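You operate a simulated robot arm through the tools that you are given. There is no shell and no other tool.

You run a simulated robot arm. Do the job below in one go: nothing can be reset, and whatever is moved stays where it is left.

JOB
Press a scoop of wet chips from the chip bucket dry.
Fine: into the press pot, scoop back, work the lever till the chips are bright, pour the catch cup into the drain rack, cup back.

Only the result counts: the job must be done as asked and must still hold three seconds after the hand-in. Knocking over, shifting, dropping, spilling or breaking anything else fails it.

ROBOT AND FRAMES
A 6-joint arm with a two-finger gripper, fixed in place. Base frame: the origin is on the floor under the middle of its stand, x ahead of it, y to its left, z up. Readings come in m, rad, newtons and seconds.
It reaches about 1.572 m from its shoulder. Its first joint turns from -2.897 to 2.897 rad. Payload 2.45 kg.
The tool frame sits at the grasp point between the pads (the TCP): z along the fingers, y along the line on which they close. The tips reach 0.02 m beyond it. The gripper opens to 0.14 m; its body begins 0.168 m behind the TCP.
Orientation is told as [roll, pitch, yaw] about the base's x, y, z axes, in that order, counted from this pose: with the fingers straight down and closing along the base's y, the tool's x points along the base's -x, its y along +y and its z along -z.

CONTROLS
- The arm moves only by the tool step_arm. Its argument "targets" is a list of rows, each a list of 7 numbers: the turn, a rotation vector about the base's x, y, z in rad, then the shift along the base's x, y, z in m, then the closure, from 0 (fully open) to 1 (shut). In form: [[rx, ry, rz, x, y, z, fingers], ...]. A call has 1 to 20 rows; each row is the pose to reach, as a shift and turn from the pose commanded when the call began. A row lasts 0.2 s, in which the tool goes at most 0.05 m and 0.15 rad; a call with a longer step from one row to the next is refused whole, and so is a gripper value outside its range. A pose out of reach is approached as far as the arm can. The call stops where the force on the tool passes 90 N (or 10 N more than at its start, if that is more) or the arm is blocked; 0.2 s more then pass. The fingers move at their own pace (about 0.045 m/s each) and stop on an object; they squeeze with about 43 N. The grip force told is the motor's: it shows also when the fingers shut on nothing. Time passes only in rows, and 0.2 s behind the last, so rows that repeat a pose let the fingers close. The reply holds the time, the measured pose of the TCP, the force on the tool along the base axes, the opening and the grip force, in the units named above and with some noise, with the torque about the TCP (base axes, N m) and any sound that the robot's microphone picked up.
- Cameras (640 x 400 px; columns grow to the right, rows downward): "scene" is fixed at [0.4086, 0.4996, 1.5446]; the picture's right is [-0.82, -0.57, 0.00], its down [-0.09, 0.12, -0.99] and it looks along [0.57, -0.81, -0.15] (base axes); focal length 214 px, centre (320, 200). "wrist" rides on the gripper at [0.078, 0.011, -0.209] in the tool frame; the picture's right is [-0.14, 0.99, 0.00], its down [-0.92, -0.13, -0.37] and it looks along [-0.37, -0.05, 0.93] (tool axes); focal length 280 px, centre (320, 200). There is no depth. A picture from a camera that has moved, and an enlarged one, comes with that camera's place and axes in the base frame and with its lens. The place of the scene camera against the robot may be out by one fixed shift of up to 0.018 m in any direction.
- get_image(camera): a new picture of that camera. No time passes.
- inspect(camera, box): a new picture of the part [left, top, right, bottom] of that camera's present view, enlarged. No time passes.
- hand_in(): hands the job in; it is judged then, once.

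Places have to be worked out from the pictures, the camera data and where the tool is seen. Open the gripper and draw the arm clear of the work before you hand the job in, unless the task says otherwise.

The tools are called after "Emit:" by a JSON object that holds its "fn" and its "kwargs". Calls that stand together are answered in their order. step_arm: Moves the arm, as the interface text tells. Its arguments: {"type":"object","properties":{"targets":{"type":"array"}},"required":["targets"]} The other tools are called the same way: get_image (camera) takes a picture; inspect (camera, box) takes an enlarged picture of a part of a camera's view; hand_in () hands the job in.

At the start:

```text
time: 0.0
tool_pos: [0.5026, 0.2606, 1.5351]
ee_rot: [-0.001, 0.0, 0.0]
contact_force: [0.6, -0.4, 0.1]
wrist_torque: [0.01, -0.04, 0.03]
opening: 0.14
grasp_force: 0.0
```

scene: 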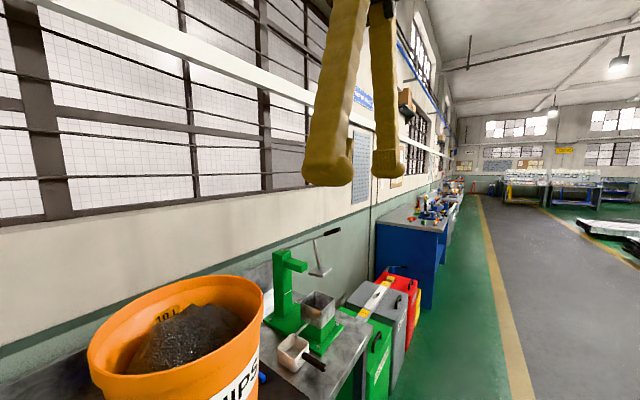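
wrist: 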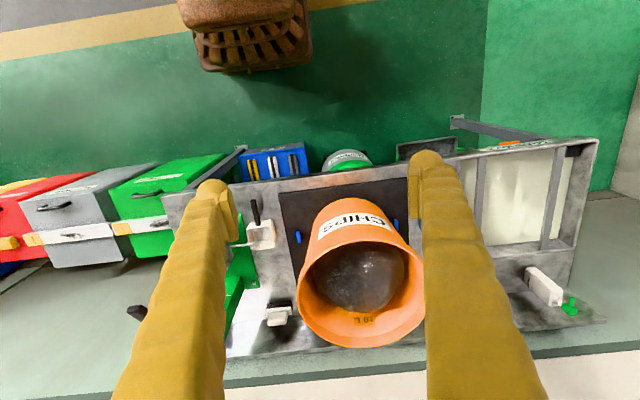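

I'll look more closely at the scene first: the bucket, the press, the catch cup and the scoop.

Emit:
{"fn": "inspect", "kwargs": {"camera": "scene", "box": [80, 220, 400, 400]}}

Emit:
{"fn": "inspect", "kwargs": {"camera": "wrist", "box": [160, 120, 400, 380]}}

Emit:
{"fn": "inspect", "kwargs": {"camera": "wrist", "box": [400, 100, 640, 350]}}

```text
2.00 times, centred on (240, 310) of scene
camera zoom: at [0.4086, 0.4996, 1.5446], right [-0.82, -0.57, 0.0], down [-0.09, 0.12, -0.99], along [0.57, -0.81, -0.15], focal length 429 px, centre (480, -20)
```

zoom: 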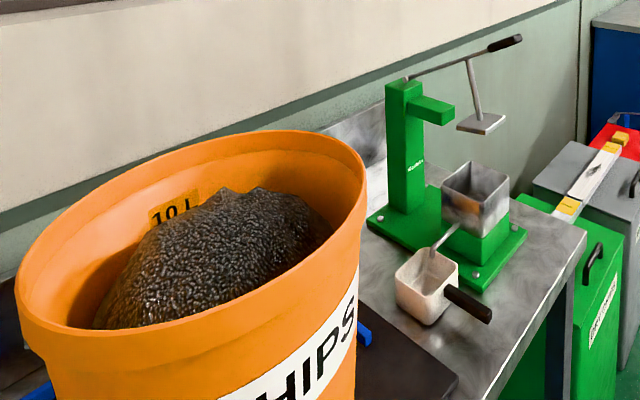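

```text
1.54 times, centred on (280, 250) of wrist
camera zoom: at [0.4241, 0.2712, 1.7424], right [0.14, 0.99, 0.0], down [0.92, -0.13, 0.37], along [0.37, -0.05, -0.93], focal length 431 px, centre (382, 123)
```

zoom: 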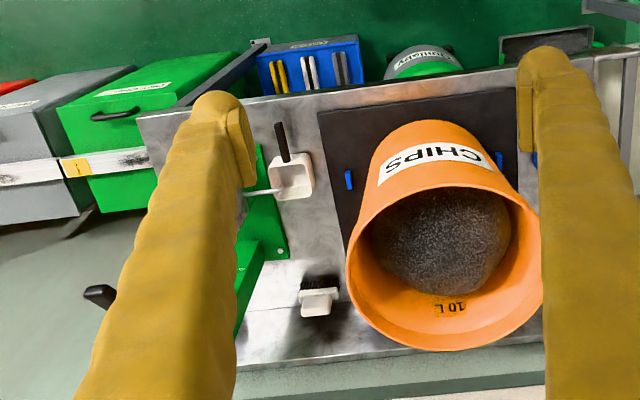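

```text
1.60 times, centred on (520, 225) of wrist
camera zoom: at [0.4241, 0.2712, 1.7424], right [0.14, 0.99, 0.0], down [0.92, -0.13, 0.37], along [0.37, -0.05, -0.93], focal length 449 px, centre (0, 160)
```

zoom: 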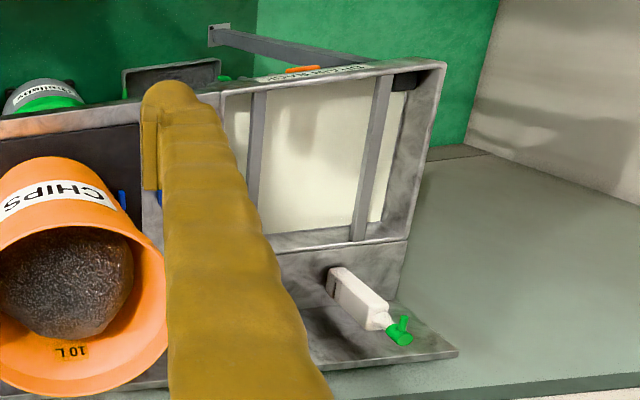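

The bucket rim sits near (0.90, 0.32, 1.20), and the press stands to its right with its lever knob near z 1.34. I don't see the scoop yet, so I'll stay high and move sideways to look at the bench from over the press.

Emit:
{"fn": "step_arm", "kwargs": {"targets": [[0, 0, 0, 0, -0.03, 0.03, 0], [0, 0, 0, 0, -0.07, 0.05, 0], [0, 0, 0, 0, -0.11, 0.06, 0], [0, 0, 0, 0, -0.15, 0.06, 0], [0, 0, 0, 0, -0.19, 0.06, 0], [0, 0, 0, 0, -0.23, 0.06, 0], [0, 0, 0, 0, -0.25, 0.06, 0]]}}

Emit:
{"fn": "get_image", "kwargs": {"camera": "wrist"}}

Emit:
{"fn": "get_image", "kwargs": {"camera": "scene"}}

```text
time: 1.6
tool_pos: [0.5011, 0.0086, 1.5941]
ee_rot: [0.0, 0.0, 0.003]
contact_force: [0.4, 0.5, -0.5]
wrist_torque: [0.05, -0.02, 0.02]
opening: 0.1399
grasp_force: 0.1
```

```text
taken
camera wrist: at [0.4237, 0.02, 1.8021], right [0.14, 0.99, 0.0], down [0.92, -0.13, 0.37], along [0.37, -0.05, -0.93], focal length 280 px, centre (320, 200)
```

wrist: 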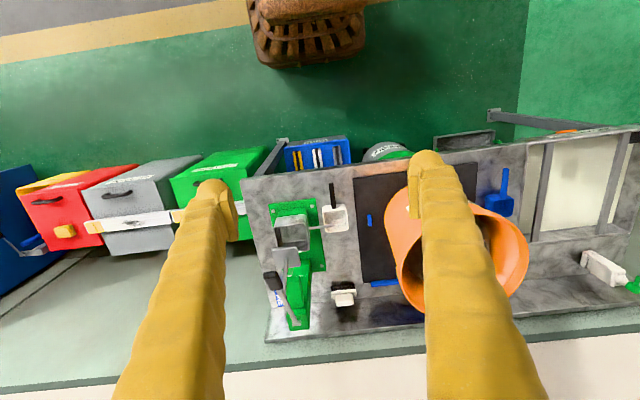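

```text
taken
```

scene: 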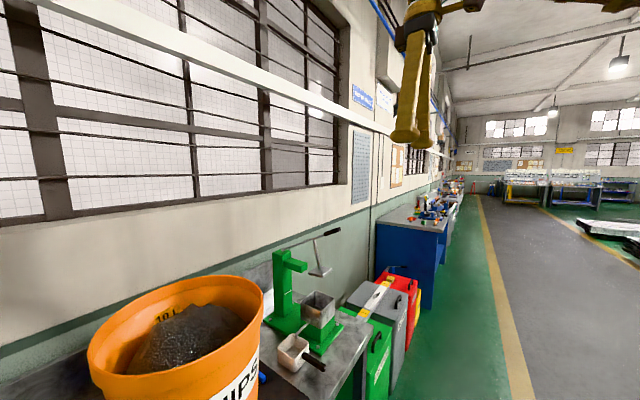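

A blue scoop with its handle pointing towards the robot is now visible between the bucket and the rack. I'll zoom in on it, the press and the rack.

Emit:
{"fn": "inspect", "kwargs": {"camera": "wrist", "box": [430, 120, 640, 300]}}

Emit:
{"fn": "inspect", "kwargs": {"camera": "wrist", "box": [230, 160, 430, 345]}}

Emit:
{"fn": "inspect", "kwargs": {"camera": "scene", "box": [240, 220, 380, 400]}}

```text
2.22 times, centred on (535, 210) of wrist
camera zoom: at [0.4237, 0.02, 1.8021], right [0.14, 0.99, 0.0], down [0.92, -0.13, 0.37], along [0.37, -0.05, -0.93], focal length 623 px, centre (-158, 178)
```

zoom: 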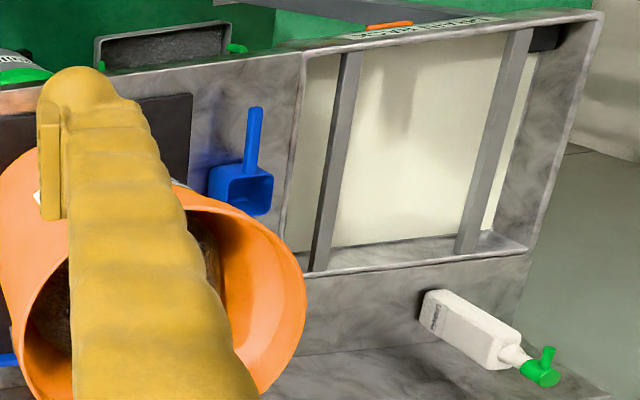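

```text
2.16 times, centred on (330, 252) of wrist
camera zoom: at [0.4237, 0.02, 1.8021], right [0.14, 0.99, 0.0], down [0.92, -0.13, 0.37], along [0.37, -0.05, -0.93], focal length 606 px, centre (298, 86)
```

zoom: 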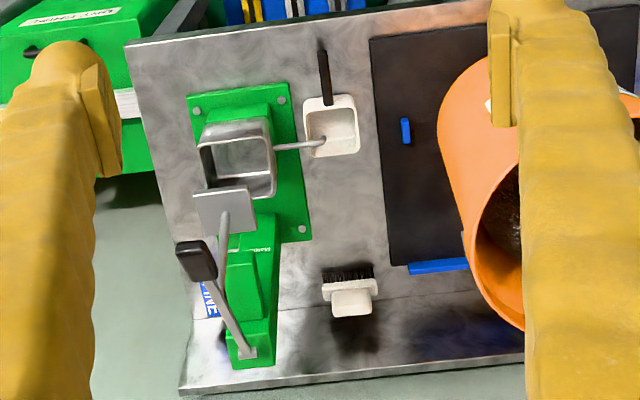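

```text
2.22 times, centred on (310, 310) of scene
camera zoom: at [0.4086, 0.4996, 1.5446], right [-0.82, -0.57, 0.0], down [-0.09, 0.12, -0.99], along [0.57, -0.81, -0.15], focal length 477 px, centre (342, -44)
```

zoom: 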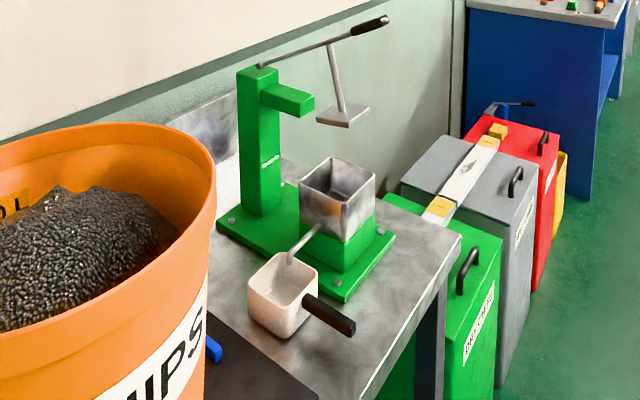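

The press, spout, catch cup (black handle), blue scoop and tray-like rack are now identified. By stereo the cup is near (0.853, 0.017, 0.92). Next I'll move left, staying high, to view the scoop, bucket and rack from above.

Emit:
{"fn": "step_arm", "kwargs": {"targets": [[0, 0, 0, 0, 0.05, 0, 0], [0, 0, 0, 0, 0.1, 0, 0], [0, 0, 0, 0, 0.15, 0, 0], [0, 0, 0, 0, 0.2, 0, 0], [0, 0, 0, 0, 0.25, 0, 0], [0, 0, 0, 0, 0.3, 0, 0], [0, 0, 0, 0, 0.35, 0, 0], [0, 0, 0, 0, 0.4, 0, 0], [0, 0, 0, 0, 0.45, 0, 0], [0, 0, 0, 0, 0.49, 0, 0]]}}

Emit:
{"fn": "get_image", "kwargs": {"camera": "wrist"}}

Emit:
{"fn": "inspect", "kwargs": {"camera": "wrist", "box": [160, 100, 380, 360]}}

Emit:
{"fn": "inspect", "kwargs": {"camera": "wrist", "box": [370, 80, 600, 340]}}

```text
time: 3.8
tool_pos: [0.4984, 0.494, 1.5699]
ee_rot: [0.01, -0.009, 0.001]
contact_force: [-0.6, -0.3, 0.6]
wrist_torque: [0.07, -0.04, -0.01]
opening: 0.14
grasp_force: 0.1
out of reach, approached as far as the arm can: row 7, 8, 9, 10
```

```text
taken
camera wrist: at [0.4189, 0.5019, 1.7772], right [0.14, 0.99, 0.01], down [0.92, -0.13, 0.38], along [0.37, -0.04, -0.93], focal length 280 px, centre (320, 200)
```

wrist: 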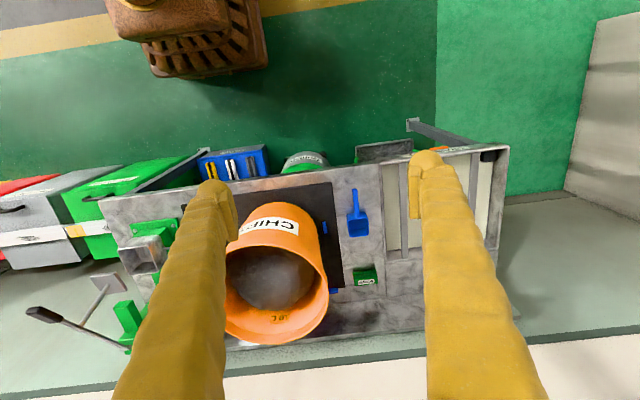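

```text
1.54 times, centred on (270, 230) of wrist
camera zoom: at [0.4189, 0.5019, 1.7772], right [0.14, 0.99, 0.01], down [0.92, -0.13, 0.38], along [0.37, -0.04, -0.93], focal length 431 px, centre (397, 154)
```

zoom: 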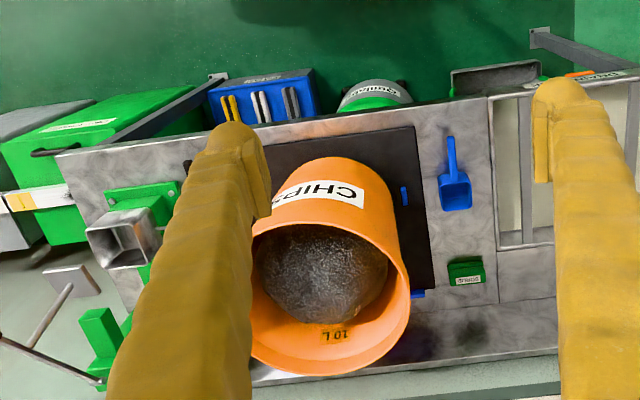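

```text
1.54 times, centred on (485, 210) of wrist
camera zoom: at [0.4189, 0.5019, 1.7772], right [0.14, 0.99, 0.01], down [0.92, -0.13, 0.38], along [0.37, -0.04, -0.93], focal length 431 px, centre (66, 185)
```

zoom: 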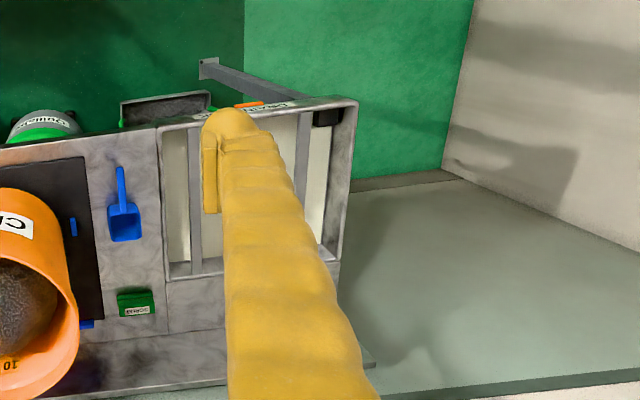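

The scoop box is near (0.875, 0.58, 0.91), with its handle running back to about x = 0.74, and the bench top is near z = 0.88. The pot rim is at about (0.84, -0.115, 1.045) with the plunger plate about 0.13 m above it. I'll descend in front of the scoop for a closer look.

Emit:
{"fn": "step_arm", "kwargs": {"targets": [[0, 0, 0, 0.0, 0.0, -0.045, 0.2], [0, 0, 0, 0.01, 0.01, -0.085, 0.4], [0, 0, 0, 0.03, 0.02, -0.125, 0.4], [0, 0, 0, 0.05, 0.03, -0.165, 0.4], [0, 0, 0, 0.07, 0.04, -0.205, 0.4], [0, 0, 0, 0.09, 0.05, -0.245, 0.4], [0, 0, 0, 0.11, 0.06, -0.285, 0.4], [0, 0, 0, 0.13, 0.07, -0.325, 0.4], [0, 0, 0, 0.15, 0.08, -0.365, 0.4], [0, 0, 0, 0.17, 0.08, -0.405, 0.4], [0, 0, 0, 0.18, 0.08, -0.43, 0.4]]}}

Emit:
{"fn": "get_image", "kwargs": {"camera": "wrist"}}

Emit:
{"fn": "get_image", "kwargs": {"camera": "scene"}}

```text
time: 6.2
tool_pos: [0.6748, 0.575, 1.1386]
ee_rot: [0.001, 0.0, 0.002]
contact_force: [-0.4, -0.1, -0.2]
wrist_torque: [0.0, 0.03, 0.04]
opening: 0.0839
grasp_force: 0.1
```

```text
taken
camera wrist: at [0.5965, 0.5868, 1.3458], right [0.14, 0.99, 0.0], down [0.92, -0.13, 0.37], along [0.37, -0.05, -0.93], focal length 280 px, centre (320, 200)
```

wrist: 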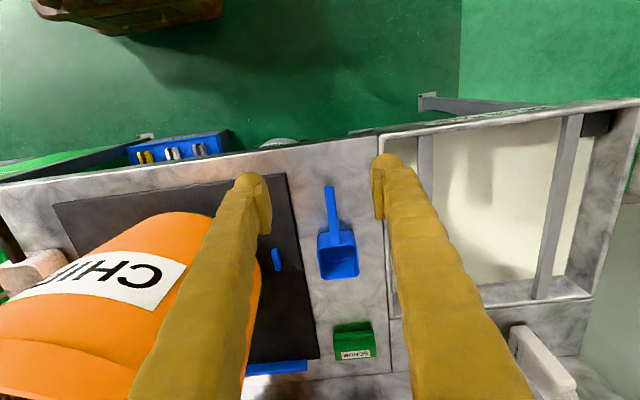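

```text
taken
```

scene: 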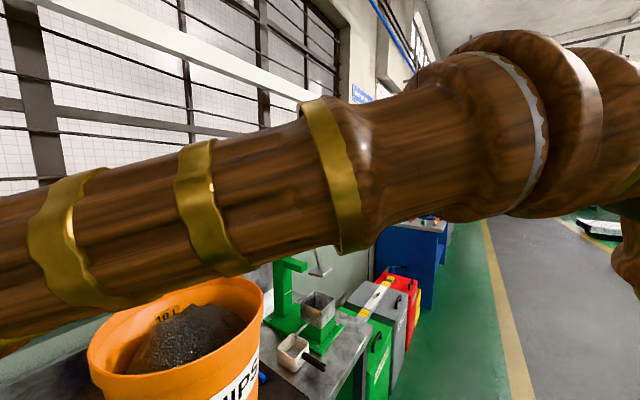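

Emit:
{"fn": "inspect", "kwargs": {"camera": "wrist", "box": [270, 150, 410, 300]}}

Emit:
{"fn": "inspect", "kwargs": {"camera": "wrist", "box": [370, 80, 640, 320]}}

```text
2.67 times, centred on (340, 225) of wrist
camera zoom: at [0.5965, 0.5868, 1.3458], right [0.14, 0.99, 0.0], down [0.92, -0.13, 0.37], along [0.37, -0.05, -0.93], focal length 748 px, centre (267, 133)
```

zoom: 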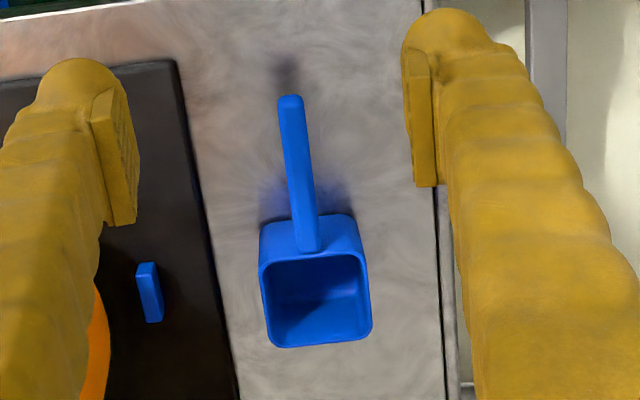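

```text
1.67 times, centred on (505, 200) of wrist
camera zoom: at [0.5965, 0.5868, 1.3458], right [0.14, 0.99, 0.0], down [0.92, -0.13, 0.37], along [0.37, -0.05, -0.93], focal length 467 px, centre (12, 200)
```

zoom: 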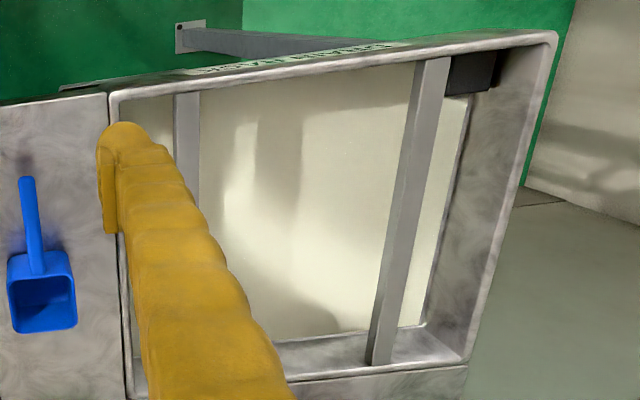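

The scoop box is about 0.065 m square and 0.05 m tall at x 0.85–0.915, y 0.58, and the handle runs back to x≈0.738; the bench front edge is near x=0.69. I'll tilt the tool 45° with the fingers forward and down, which keeps the gripper body clear of the lever later, and look at the handle height from this lower angle.

Emit:
{"fn": "step_arm", "kwargs": {"targets": [[0, -0.13, 0, 0.0, 0.0, 0.0, 0.4], [0, -0.26, 0, 0.0, 0.0, 0.0, 0.4], [0, -0.39, 0, 0.0, 0.0, 0.0, 0.4], [0, -0.52, 0, 0.0, 0.0, 0.0, 0.4], [0, -0.65, 0, 0.0, 0.0, 0.0, 0.4], [0, -0.785, 0, 0.0, 0.0, 0.0, 0.4], [0, -0.785, 0, 0.0, 0.0, -0.04, 0.4]]}}

Emit:
{"fn": "get_image", "kwargs": {"camera": "wrist"}}

Emit:
{"fn": "inspect", "kwargs": {"camera": "wrist", "box": [250, 150, 410, 280]}}

```text
time: 7.8
tool_pos: [0.676, 0.5745, 1.0975]
ee_rot: [0.0, -0.784, 0.002]
contact_force: [0.0, -0.9, 0.5]
wrist_torque: [-0.01, 0.01, 0.01]
opening: 0.0838
grasp_force: 0.0
```

```text
taken
camera wrist: at [0.4731, 0.5852, 1.1883], right [0.1, 0.99, 0.1], down [0.39, -0.13, 0.91], along [0.92, -0.05, -0.4], focal length 280 px, centre (320, 200)
```

wrist: 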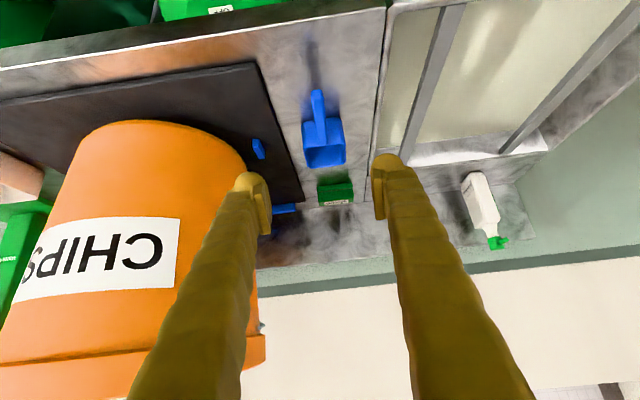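

```text
3.08 times, centred on (330, 215) of wrist
camera zoom: at [0.4731, 0.5852, 1.1883], right [0.1, 0.99, 0.1], down [0.39, -0.13, 0.91], along [0.92, -0.05, -0.4], focal length 863 px, centre (289, 154)
```

zoom: 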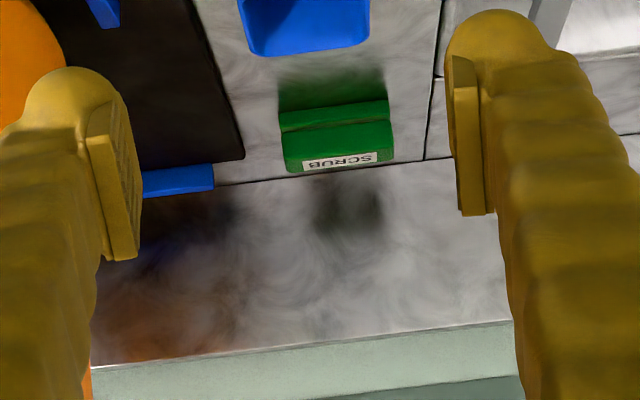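

Emit:
{"fn": "inspect", "kwargs": {"camera": "wrist", "box": [260, 20, 400, 220]}}

```text
2.00 times, centred on (330, 120) of wrist
camera zoom: at [0.4731, 0.5852, 1.1883], right [0.1, 0.99, 0.1], down [0.39, -0.13, 0.91], along [0.92, -0.05, -0.4], focal length 561 px, centre (300, 360)
```

zoom: 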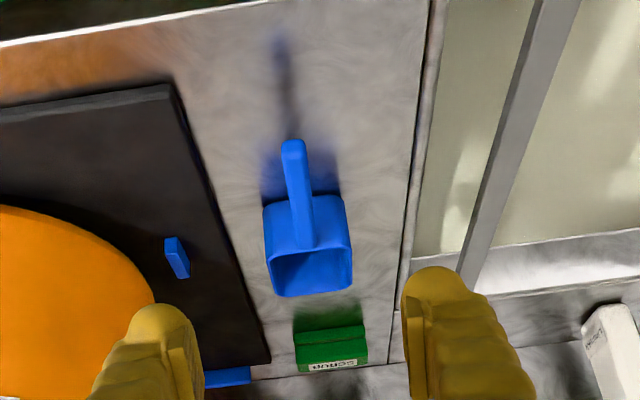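

From this second view I get a rim height of z≈0.93 and a handle centre near z≈0.92, y≈0.58. I'll move the fingers down around the handle at x≈0.785 with them still open, and check the fit before closing.

Emit:
{"fn": "step_arm", "kwargs": {"targets": [[0, 0, 0, 0.025, 0.003, -0.04, 0.4], [0, 0, 0, 0.05, 0.0055, -0.08, 0.4], [0, 0, 0, 0.075, 0.0055, -0.12, 0.4], [0, 0, 0, 0.095, 0.0055, -0.155, 0.4], [0, 0, 0, 0.107, 0.0055, -0.174, 0.4]]}}

Emit:
{"fn": "get_image", "kwargs": {"camera": "wrist"}}

Emit:
{"fn": "inspect", "kwargs": {"camera": "wrist", "box": [230, 110, 420, 260]}}

```text
time: 9.0
tool_pos: [0.7812, 0.5797, 0.922]
ee_rot: [0.001, -0.786, 0.001]
contact_force: [0.0, 0.2, 0.4]
wrist_torque: [0.02, -0.01, -0.01]
opening: 0.0839
grasp_force: 0.0
```

```text
taken
camera wrist: at [0.578, 0.5909, 1.0125], right [0.1, 0.99, 0.1], down [0.39, -0.13, 0.91], along [0.92, -0.05, -0.4], focal length 280 px, centre (320, 200)
```

wrist: 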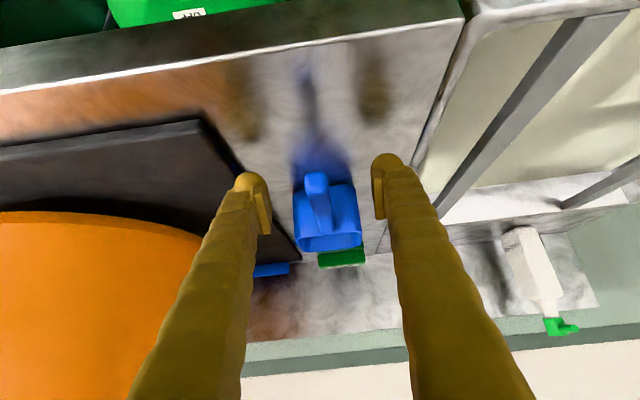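

```text
2.67 times, centred on (325, 185) of wrist
camera zoom: at [0.578, 0.5909, 1.0125], right [0.1, 0.99, 0.1], down [0.39, -0.13, 0.91], along [0.92, -0.05, -0.4], focal length 748 px, centre (307, 240)
```

zoom: 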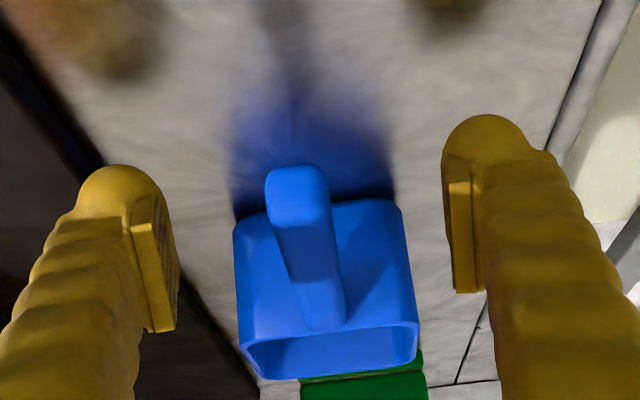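

The handle lies between the pads (y≈0.581, z≈0.926) and the TCP is at (0.781, 0.580, 0.922). I'll close on it now.

Emit:
{"fn": "step_arm", "kwargs": {"targets": [[0, 0, 0, 0, 0, 0.002, 0.6], [0, 0, 0, 0, 0, 0.002, 0.8], [0, 0, 0, 0, 0, 0.002, 0.95], [0, 0, 0, 0, 0, 0.002, 1], [0, 0, 0, 0, 0, 0.002, 1], [0, 0, 0, 0, 0, 0.002, 1]]}}

Emit:
{"fn": "inspect", "kwargs": {"camera": "wrist", "box": [230, 110, 420, 260]}}

```text
time: 10.4
tool_pos: [0.7818, 0.5794, 0.9233]
ee_rot: [-0.003, -0.785, 0.0]
contact_force: [-0.4, 1.0, 0.2]
wrist_torque: [0.0, -0.02, 0.02]
opening: 0.0147
grasp_force: 39.4
```

```text
2.67 times, centred on (325, 185) of wrist
camera zoom: at [0.5787, 0.5908, 1.0152], right [0.1, 0.99, 0.1], down [0.39, -0.13, 0.91], along [0.92, -0.05, -0.4], focal length 748 px, centre (307, 240)
```

zoom: 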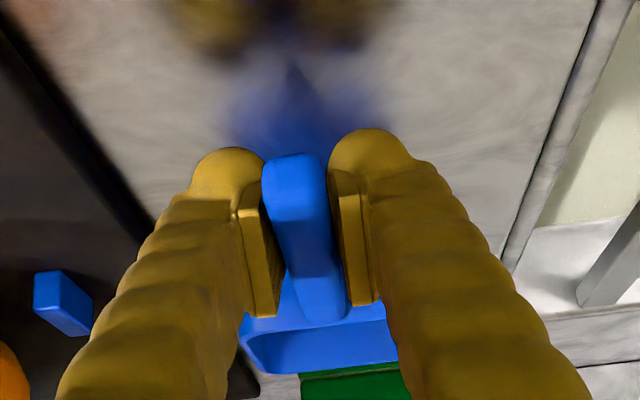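

The scoop is gripped (opening 0.0147, grip 39 N). I'll lift it straight up and back, then move in front of the bucket, high up, to measure the rim and the heap.

Emit:
{"fn": "step_arm", "kwargs": {"targets": [[0, 0, 0, 0, 0, 0.03, 1], [0, 0, 0, 0, 0, 0.07, 1], [0, 0, 0, 0, 0, 0.11, 1], [0, 0, 0, 0, 0, 0.15, 1], [0, 0, 0, 0, 0, 0.19, 1], [0, 0, 0, -0.01, 0, 0.23, 1], [0, 0, 0, -0.03, 0, 0.27, 1], [0, 0, 0, -0.05, 0, 0.31, 1], [0, 0, 0, -0.07, 0, 0.35, 1], [0, 0, 0, -0.09, 0, 0.39, 1], [0, 0, 0, -0.11, -0.02, 0.42, 1], [0, 0, 0, -0.13, -0.05, 0.44, 1], [0, 0, 0, -0.15, -0.09, 0.45, 1], [0, 0, 0, -0.17, -0.12, 0.46, 1], [0, 0, 0, -0.18, -0.15, 0.47, 1]]}}

Emit:
{"fn": "get_image", "kwargs": {"camera": "wrist"}}

Emit:
{"fn": "get_image", "kwargs": {"camera": "scene"}}

```text
time: 13.6
tool_pos: [0.6006, 0.4294, 1.397]
ee_rot: [-0.001, -0.785, 0.002]
contact_force: [-0.2, -0.3, -1.9]
wrist_torque: [0.04, 0.07, 0.01]
opening: 0.0145
grasp_force: 40.6
```

```text
taken
camera wrist: at [0.3984, 0.4408, 1.4889], right [0.1, 0.99, 0.1], down [0.39, -0.13, 0.91], along [0.92, -0.05, -0.4], focal length 280 px, centre (320, 200)
```

wrist: 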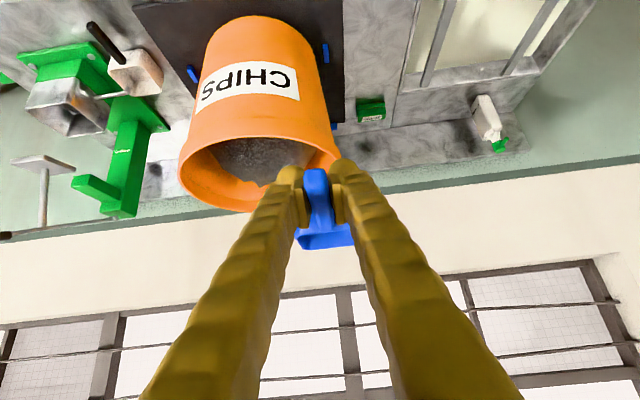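

```text
taken
```

scene: 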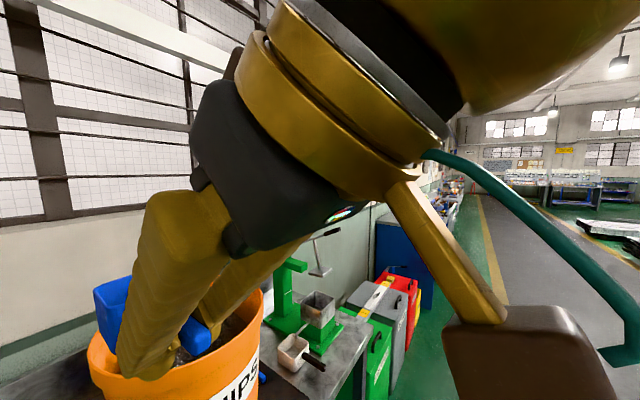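

Emit:
{"fn": "inspect", "kwargs": {"camera": "wrist", "box": [160, 0, 360, 230]}}

Emit:
{"fn": "inspect", "kwargs": {"camera": "wrist", "box": [0, 0, 200, 250]}}

```text
1.74 times, centred on (260, 115) of wrist
camera zoom: at [0.3984, 0.4408, 1.4889], right [0.1, 0.99, 0.1], down [0.39, -0.13, 0.91], along [0.92, -0.05, -0.4], focal length 488 px, centre (424, 348)
```

zoom: 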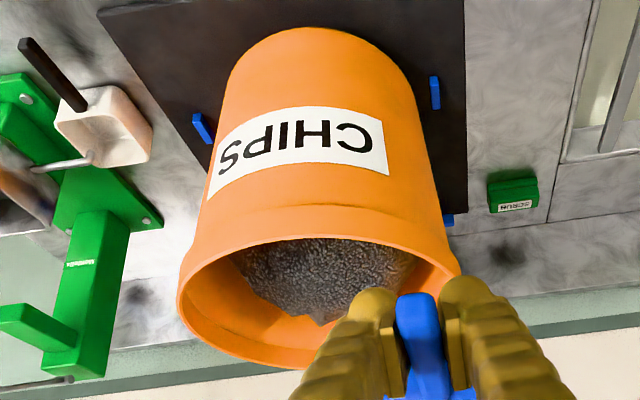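

```text
1.60 times, centred on (100, 125) of wrist
camera zoom: at [0.3984, 0.4408, 1.4889], right [0.1, 0.99, 0.1], down [0.39, -0.13, 0.91], along [0.92, -0.05, -0.4], focal length 449 px, centre (672, 320)
```

zoom: 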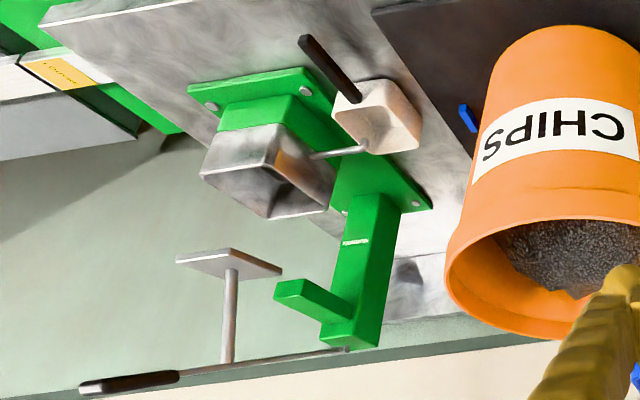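

The rim fit puts the bucket centre at about (0.872, 0.315) with the rim at z≈1.24 and outer radius 0.155. The heap peaks at about rim level. I'll centre the scoop in front of the bucket and pitch it nose-down about 35° before dipping.

Emit:
{"fn": "step_arm", "kwargs": {"targets": [[0, 0, 0, 0.0, -0.03, 0.02, 1], [0, 0.05, 0, 0.02, -0.06, 0.03, 1], [0, 0.15, 0, 0.04, -0.09, 0.03, 1], [0, 0.25, 0, 0.06, -0.115, 0.03, 1], [0, 0.35, 0, 0.08, -0.115, 0.03, 1], [0, 0.45, 0, 0.1, -0.115, 0.03, 1], [0, 0.55, 0, 0.12, -0.115, 0.02, 1], [0, 0.6, 0, 0.14, -0.115, 0.01, 1]]}}

Emit:
{"fn": "get_image", "kwargs": {"camera": "wrist"}}

Emit:
{"fn": "get_image", "kwargs": {"camera": "scene"}}

```text
time: 15.4
tool_pos: [0.7429, 0.3151, 1.4063]
ee_rot: [0.0, -0.182, 0.002]
contact_force: [-0.8, -1.2, -1.1]
wrist_torque: [0.06, -0.01, 0.01]
opening: 0.0144
grasp_force: 41.0
```

```text
taken
camera wrist: at [0.6283, 0.3262, 1.5968], right [0.13, 0.99, 0.03], down [0.84, -0.13, 0.53], along [0.53, -0.05, -0.85], focal length 280 px, centre (320, 200)
```

wrist: 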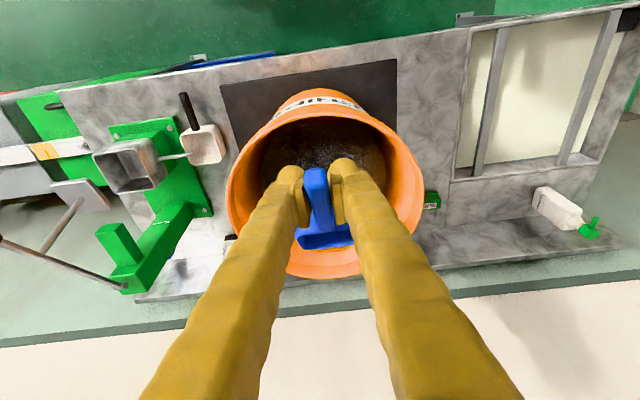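

```text
taken
```

scene: 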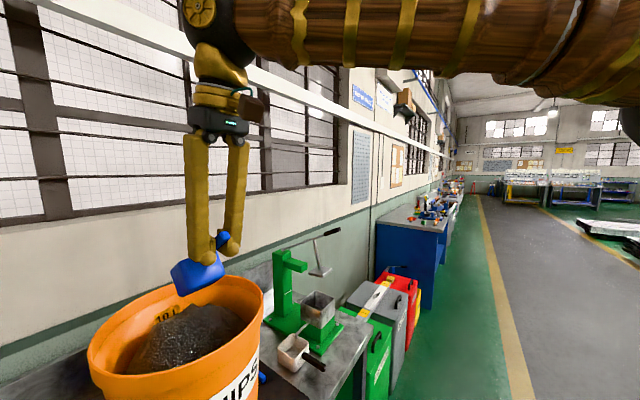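

The scoop is above the heap, nose-down about 0.6 rad. I'll plunge it gradually along the heap's front slope and watch the forces.

Emit:
{"fn": "step_arm", "kwargs": {"targets": [[0, 0, 0, 0.006, -0.001, -0.025, 1], [0, 0, 0, 0.012, -0.002, -0.05, 1], [0, 0, 0, 0.018, -0.003, -0.075, 1], [0, 0, 0, 0.025, -0.003, -0.095, 1], [0, 0, 0, 0.035, -0.003, -0.115, 1], [0, 0, 0, 0.045, -0.003, -0.132, 1], [0, 0, 0, 0.057, -0.003, -0.147, 1]]}}

Emit:
{"fn": "get_image", "kwargs": {"camera": "scene"}}

Emit:
{"fn": "get_image", "kwargs": {"camera": "wrist"}}

```text
time: 17.0
tool_pos: [0.8032, 0.31, 1.2566]
ee_rot: [0.0, -0.185, 0.001]
contact_force: [-0.1, -0.8, -2.6]
wrist_torque: [0.01, 0.07, -0.01]
opening: 0.0145
grasp_force: 40.6
```

```text
taken
```

scene: 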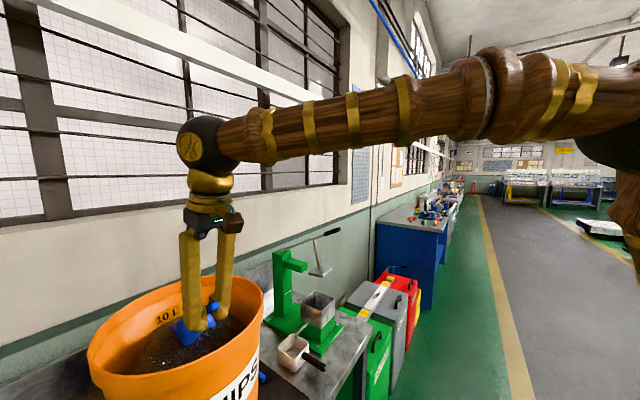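

```text
taken
camera wrist: at [0.687, 0.3213, 1.4472], right [0.13, 0.99, 0.02], down [0.84, -0.13, 0.53], along [0.53, -0.05, -0.85], focal length 280 px, centre (320, 200)
```

wrist: 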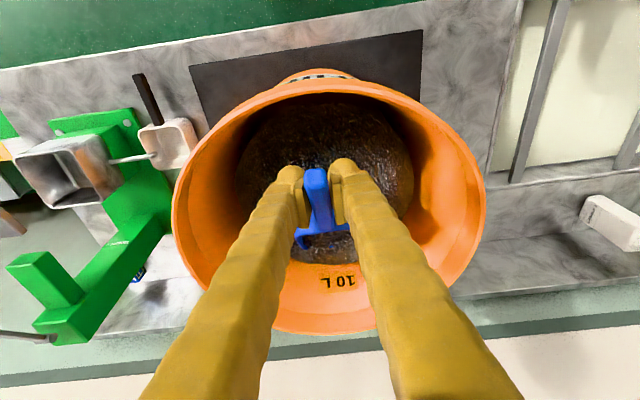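

Emit:
{"fn": "inspect", "kwargs": {"camera": "scene", "box": [80, 250, 280, 390]}}

Emit:
{"fn": "inspect", "kwargs": {"camera": "wrist", "box": [220, 70, 440, 300]}}

```text
2.86 times, centred on (180, 320) of scene
camera zoom: at [0.4086, 0.4996, 1.5446], right [-0.82, -0.57, 0.0], down [-0.09, 0.12, -0.99], along [0.57, -0.81, -0.15], focal length 613 px, centre (720, -143)
```

zoom: 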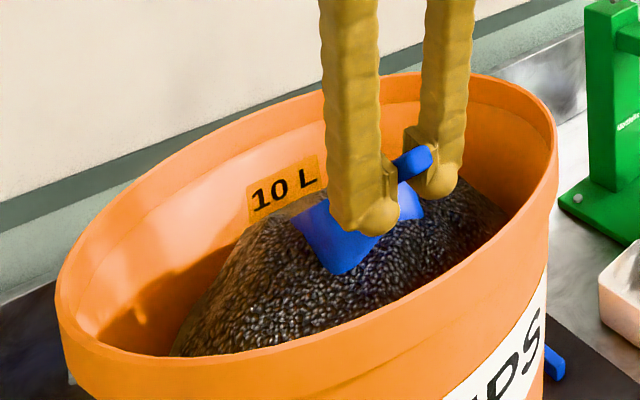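

```text
1.74 times, centred on (330, 185) of wrist
camera zoom: at [0.687, 0.3213, 1.4472], right [0.13, 0.99, 0.02], down [0.84, -0.13, 0.53], along [0.53, -0.05, -0.85], focal length 488 px, centre (303, 226)
```

zoom: 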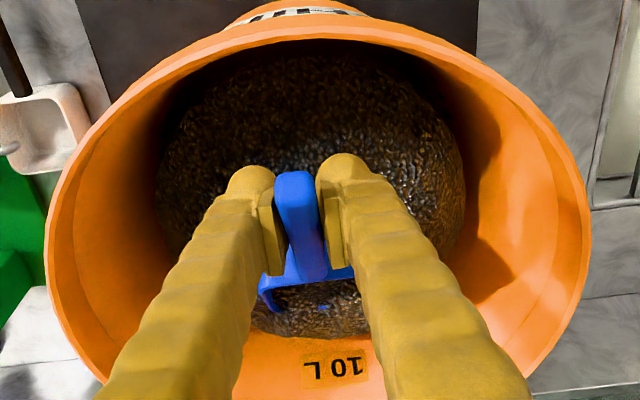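

The nose is inside the heap with almost no resistance. I'll push it a bit deeper and forward, level the scoop inside the heap, and lift it slowly above the rim while staying over the bucket.

Emit:
{"fn": "step_arm", "kwargs": {"targets": [[0, 0, 0, 0.008, 0, -0.012, 1], [0, 0, 0, 0.018, 0, -0.024, 1], [0, 0, 0, 0.028, 0, -0.028, 1], [0, -0.1, 0, 0.033, 0, -0.028, 1], [0, -0.2, 0, 0.035, 0, -0.025, 1], [0, -0.3, 0, 0.035, 0, -0.02, 1], [0, -0.4, 0, 0.035, 0, -0.015, 1], [0, -0.5, 0, 0.035, 0, -0.008, 1], [0, -0.6, 0, 0.035, 0, 0.0, 1], [0, -0.6, 0, 0.035, 0, 0.015, 1], [0, -0.6, 0, 0.033, 0, 0.03, 1], [0, -0.6, 0, 0.03, 0, 0.045, 1], [0, -0.6, 0, 0.03, 0, 0.06, 1], [0, -0.6, 0, 0.03, 0, 0.075, 1]]}}

Emit:
{"fn": "get_image", "kwargs": {"camera": "scene"}}

Emit:
{"fn": "inspect", "kwargs": {"camera": "scene", "box": [80, 220, 280, 360]}}

Emit:
{"fn": "inspect", "kwargs": {"camera": "wrist", "box": [220, 100, 440, 300]}}

```text
time: 20.0
tool_pos: [0.8289, 0.3119, 1.3315]
ee_rot: [-0.002, -0.786, 0.003]
contact_force: [0.5, 0.1, -2.2]
wrist_torque: [0.0, 0.16, -0.02]
opening: 0.0146
grasp_force: 41.2
```

```text
taken
```

scene: 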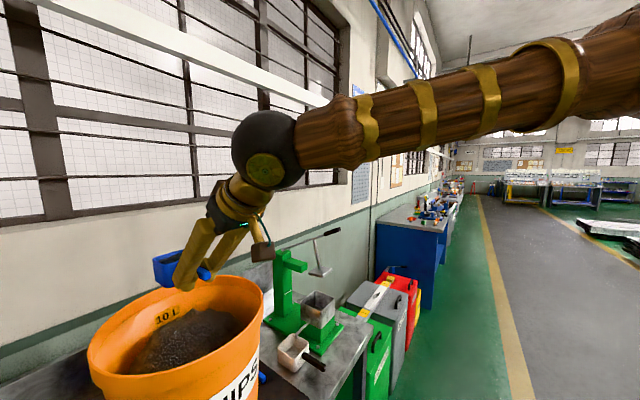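

```text
2.86 times, centred on (180, 290) of scene
camera zoom: at [0.4086, 0.4996, 1.5446], right [-0.82, -0.57, 0.0], down [-0.09, 0.12, -0.99], along [0.57, -0.81, -0.15], focal length 613 px, centre (720, -57)
```

zoom: 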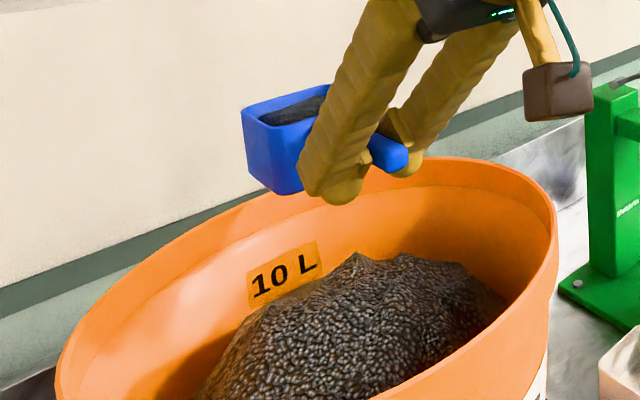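

```text
2.00 times, centred on (330, 200) of wrist
camera zoom: at [0.626, 0.3225, 1.4241], right [0.1, 0.99, 0.1], down [0.39, -0.13, 0.91], along [0.92, -0.05, -0.4], focal length 561 px, centre (300, 200)
```

zoom: 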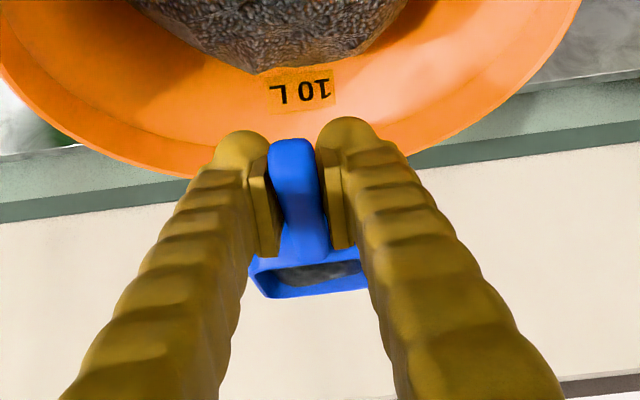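

The scoop came up level and full, with no chips outside the bucket. I'll draw back from the bucket, keeping the scoop level, and go to a viewing point in front of the press.

Emit:
{"fn": "step_arm", "kwargs": {"targets": [[0, 0, 0, -0.02, 0, 0.015, 1], [0, 0, 0, -0.055, 0, 0.02, 1], [0, 0, 0, -0.095, 0, 0.02, 1], [0, 0, 0, -0.135, 0, 0.02, 1], [0, 0, 0, -0.175, 0, 0.02, 1], [0, 0, 0, -0.215, -0.01, 0.02, 1], [0, 0, 0, -0.25, -0.03, 0.02, 1], [0, 0, 0, -0.28, -0.06, 0.02, 1], [0, 0, 0, -0.3, -0.1, 0.02, 1], [0, 0, 0, -0.31, -0.14, 0.02, 1], [0, 0, 0, -0.31, -0.18, 0.02, 1], [0, 0, 0, -0.31, -0.22, 0.02, 1], [0, 0, 0, -0.31, -0.25, 0.02, 1], [0, 0, 0, -0.31, -0.262, 0.02, 1]]}}

Emit:
{"fn": "get_image", "kwargs": {"camera": "wrist"}}

Emit:
{"fn": "inspect", "kwargs": {"camera": "wrist", "box": [120, 40, 340, 240]}}

```text
time: 23.0
tool_pos: [0.5215, 0.0477, 1.3537]
ee_rot: [0.0, -0.786, 0.003]
contact_force: [0.3, -0.3, -1.7]
wrist_torque: [0.01, 0.14, 0.02]
opening: 0.0146
grasp_force: 40.6
```

```text
taken
camera wrist: at [0.3183, 0.0591, 1.4456], right [0.1, 0.99, 0.1], down [0.39, -0.13, 0.91], along [0.92, -0.05, -0.4], focal length 280 px, centre (320, 200)
```

wrist: 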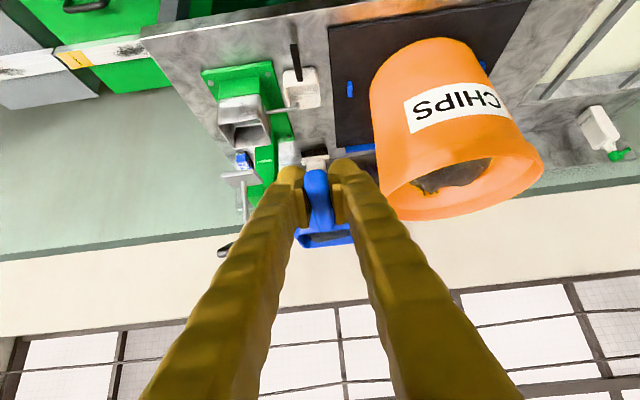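

```text
2.00 times, centred on (230, 140) of wrist
camera zoom: at [0.3183, 0.0591, 1.4456], right [0.1, 0.99, 0.1], down [0.39, -0.13, 0.91], along [0.92, -0.05, -0.4], focal length 561 px, centre (500, 320)
```

zoom: 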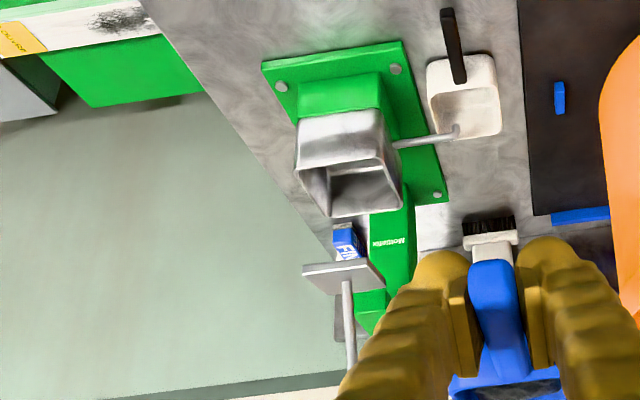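

The pot opening is centred at about (0.853, -0.129) with its rim at z≈1.016 and sides about 0.09 m. The plunger plate hangs at z≈1.145 and the lever grip tip is near (0.745, -0.13, 1.33). I'll lower the level scoop in front of the press to z≈1.085, in line with the gap between pot and plate.

Emit:
{"fn": "step_arm", "kwargs": {"targets": [[0, 0, 0, 0, -0.04, -0.02, 1], [0, 0, 0, 0, -0.075, -0.04, 1], [0, 0, 0, 0, -0.11, -0.07, 1], [0, 0, 0, 0, -0.14, -0.11, 1], [0, 0, 0, 0.01, -0.158, -0.15, 1], [0, 0, 0, 0.02, -0.16, -0.19, 1], [0, 0, 0, 0.03, -0.16, -0.23, 1], [0, 0, 0, 0.04, -0.16, -0.26, 1], [0, 0, 0, 0.04, -0.16, -0.2687, 1]]}}

Emit:
{"fn": "get_image", "kwargs": {"camera": "wrist"}}

Emit:
{"fn": "inspect", "kwargs": {"camera": "scene", "box": [220, 200, 420, 400]}}

```text
time: 25.0
tool_pos: [0.5606, -0.111, 1.0848]
ee_rot: [-0.001, -0.786, 0.003]
contact_force: [0.2, 0.2, -2.2]
wrist_torque: [-0.02, 0.19, -0.03]
opening: 0.0148
grasp_force: 41.2
```

```text
taken
camera wrist: at [0.3572, -0.0996, 1.1767], right [0.1, 0.99, 0.1], down [0.39, -0.13, 0.91], along [0.92, -0.05, -0.4], focal length 280 px, centre (320, 200)
```

wrist: 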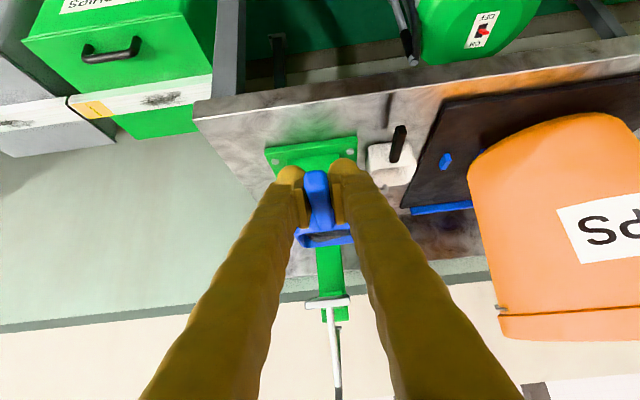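

```text
2.00 times, centred on (320, 300) of scene
camera zoom: at [0.4086, 0.4996, 1.5446], right [-0.82, -0.57, 0.0], down [-0.09, 0.12, -0.99], along [0.57, -0.81, -0.15], focal length 429 px, centre (320, 0)
```

zoom: 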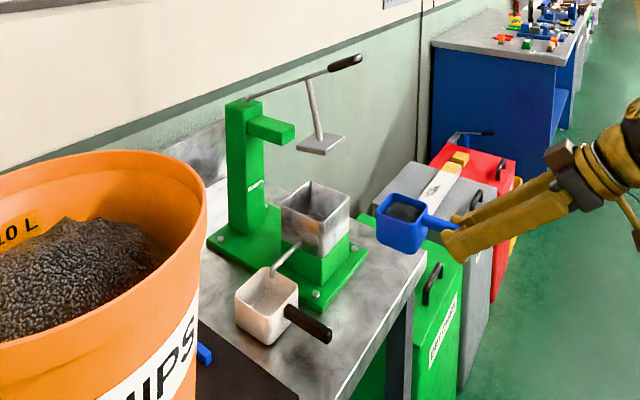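

The scoop is level and full in front of the pot. I'll slide it straight in between the pot rim and the plate.

Emit:
{"fn": "step_arm", "kwargs": {"targets": [[0, 0, 0, 0.035, -0.001, 0.0, 1], [0, 0, 0, 0.07, -0.002, 0.0, 1], [0, 0, 0, 0.105, -0.002, 0.0, 1], [0, 0, 0, 0.135, -0.002, 0.0, 1], [0, 0, 0, 0.16, -0.002, 0.0, 1], [0, 0, 0, 0.18, -0.002, 0.0, 1], [0, 0, 0, 0.19, -0.002, 0.0, 1]]}}

Emit:
{"fn": "inspect", "kwargs": {"camera": "scene", "box": [240, 210, 400, 380]}}

Emit:
{"fn": "get_image", "kwargs": {"camera": "wrist"}}

```text
time: 26.6
tool_pos: [0.7524, -0.1126, 1.0856]
ee_rot: [-0.002, -0.786, 0.001]
contact_force: [-0.2, -0.5, -1.1]
wrist_torque: [0.05, 0.17, 0.0]
opening: 0.0147
grasp_force: 40.8
```

```text
2.35 times, centred on (320, 295) of scene
camera zoom: at [0.4086, 0.4996, 1.5446], right [-0.82, -0.57, 0.0], down [-0.09, 0.12, -0.99], along [0.57, -0.81, -0.15], focal length 505 px, centre (320, -24)
```

zoom: 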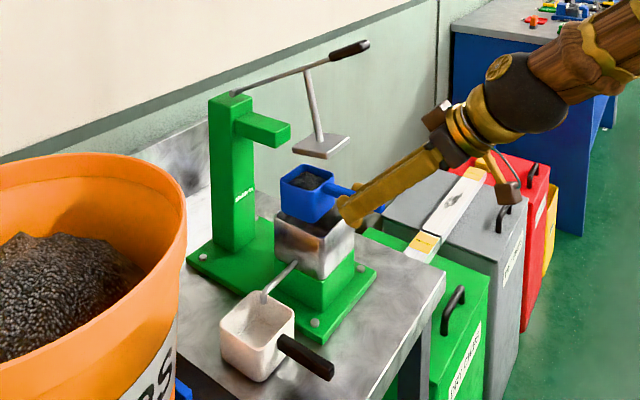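

```text
taken
camera wrist: at [0.55, -0.1017, 1.1778], right [0.1, 0.99, 0.1], down [0.39, -0.13, 0.91], along [0.92, -0.05, -0.4], focal length 280 px, centre (320, 200)
```

wrist: 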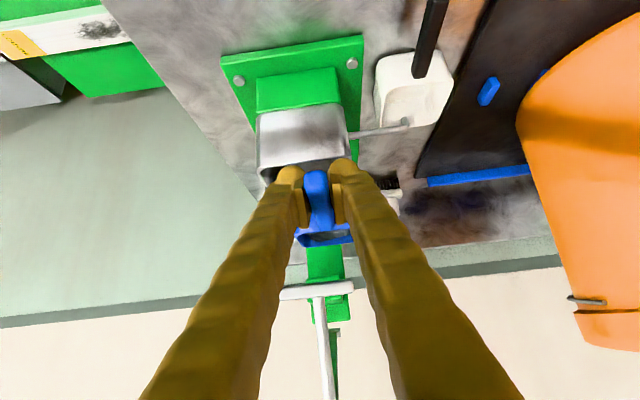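

Emit:
{"fn": "inspect", "kwargs": {"camera": "wrist", "box": [220, 60, 420, 260]}}

Emit:
{"fn": "inspect", "kwargs": {"camera": "scene", "box": [285, 250, 365, 330]}}

```text
2.00 times, centred on (320, 160) of wrist
camera zoom: at [0.55, -0.1017, 1.1778], right [0.1, 0.99, 0.1], down [0.39, -0.13, 0.91], along [0.92, -0.05, -0.4], focal length 561 px, centre (320, 280)
```

zoom: 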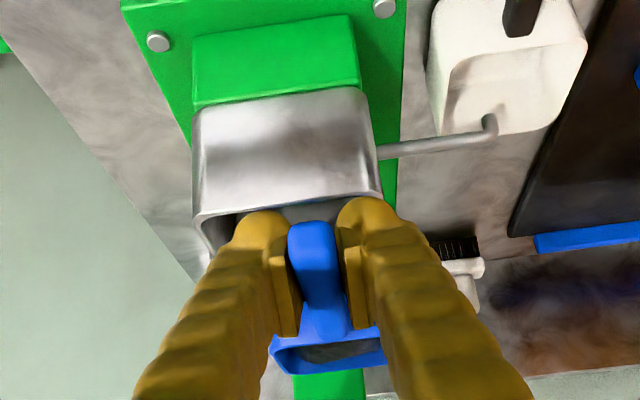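

```text
5.00 times, centred on (325, 290) of scene
camera zoom: at [0.4086, 0.4996, 1.5446], right [-0.82, -0.57, 0.0], down [-0.09, 0.12, -0.99], along [0.57, -0.81, -0.15], focal length 1072 px, centre (295, -250)
```

zoom: 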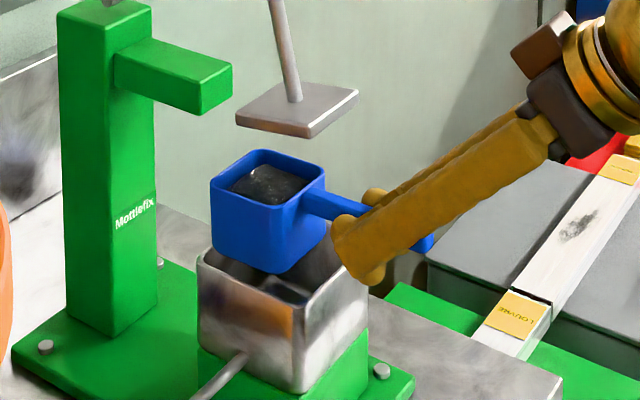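

The loaded scoop sits squarely over the pot with clearance above and below. I'll roll it about the handle axis towards -y, starting with the first part, so the chips fall into the pot.

Emit:
{"fn": "step_arm", "kwargs": {"targets": [[0.1, 0, 0, 0, 0, 0, 1], [0.2, 0, 0, 0, 0, 0, 1], [0.3, 0, 0, 0, 0, 0, 1], [0.4, 0, 0, 0, 0, 0, 1], [0.5, 0, 0, 0, 0, 0, 1], [0.6, 0, 0, 0, 0, 0, 1], [0.7, 0, 0, 0, 0, 0, 1], [0.8, 0, 0, 0, 0, 0, 1], [0.9, 0, 0, 0, 0, 0, 1], [1.0, 0, 0, 0, 0, 0, 1]]}}

Emit:
{"fn": "inspect", "kwargs": {"camera": "scene", "box": [260, 230, 400, 350]}}

```text
time: 28.8
tool_pos: [0.7508, -0.1123, 1.0853]
ee_rot: [1.143, -0.395, -0.699]
contact_force: [0.5, -0.4, -2.3]
wrist_torque: [-0.05, 0.17, 0.01]
opening: 0.0147
grasp_force: 41.1
```

```text
3.33 times, centred on (330, 290) of scene
camera zoom: at [0.4086, 0.4996, 1.5446], right [-0.82, -0.57, 0.0], down [-0.09, 0.12, -0.99], along [0.57, -0.81, -0.15], focal length 715 px, centre (287, -100)
```

zoom: 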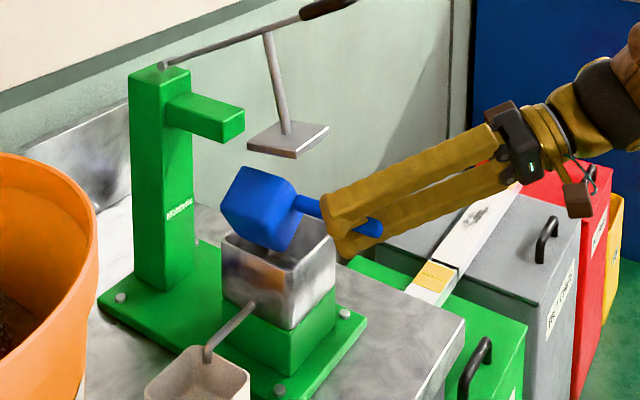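

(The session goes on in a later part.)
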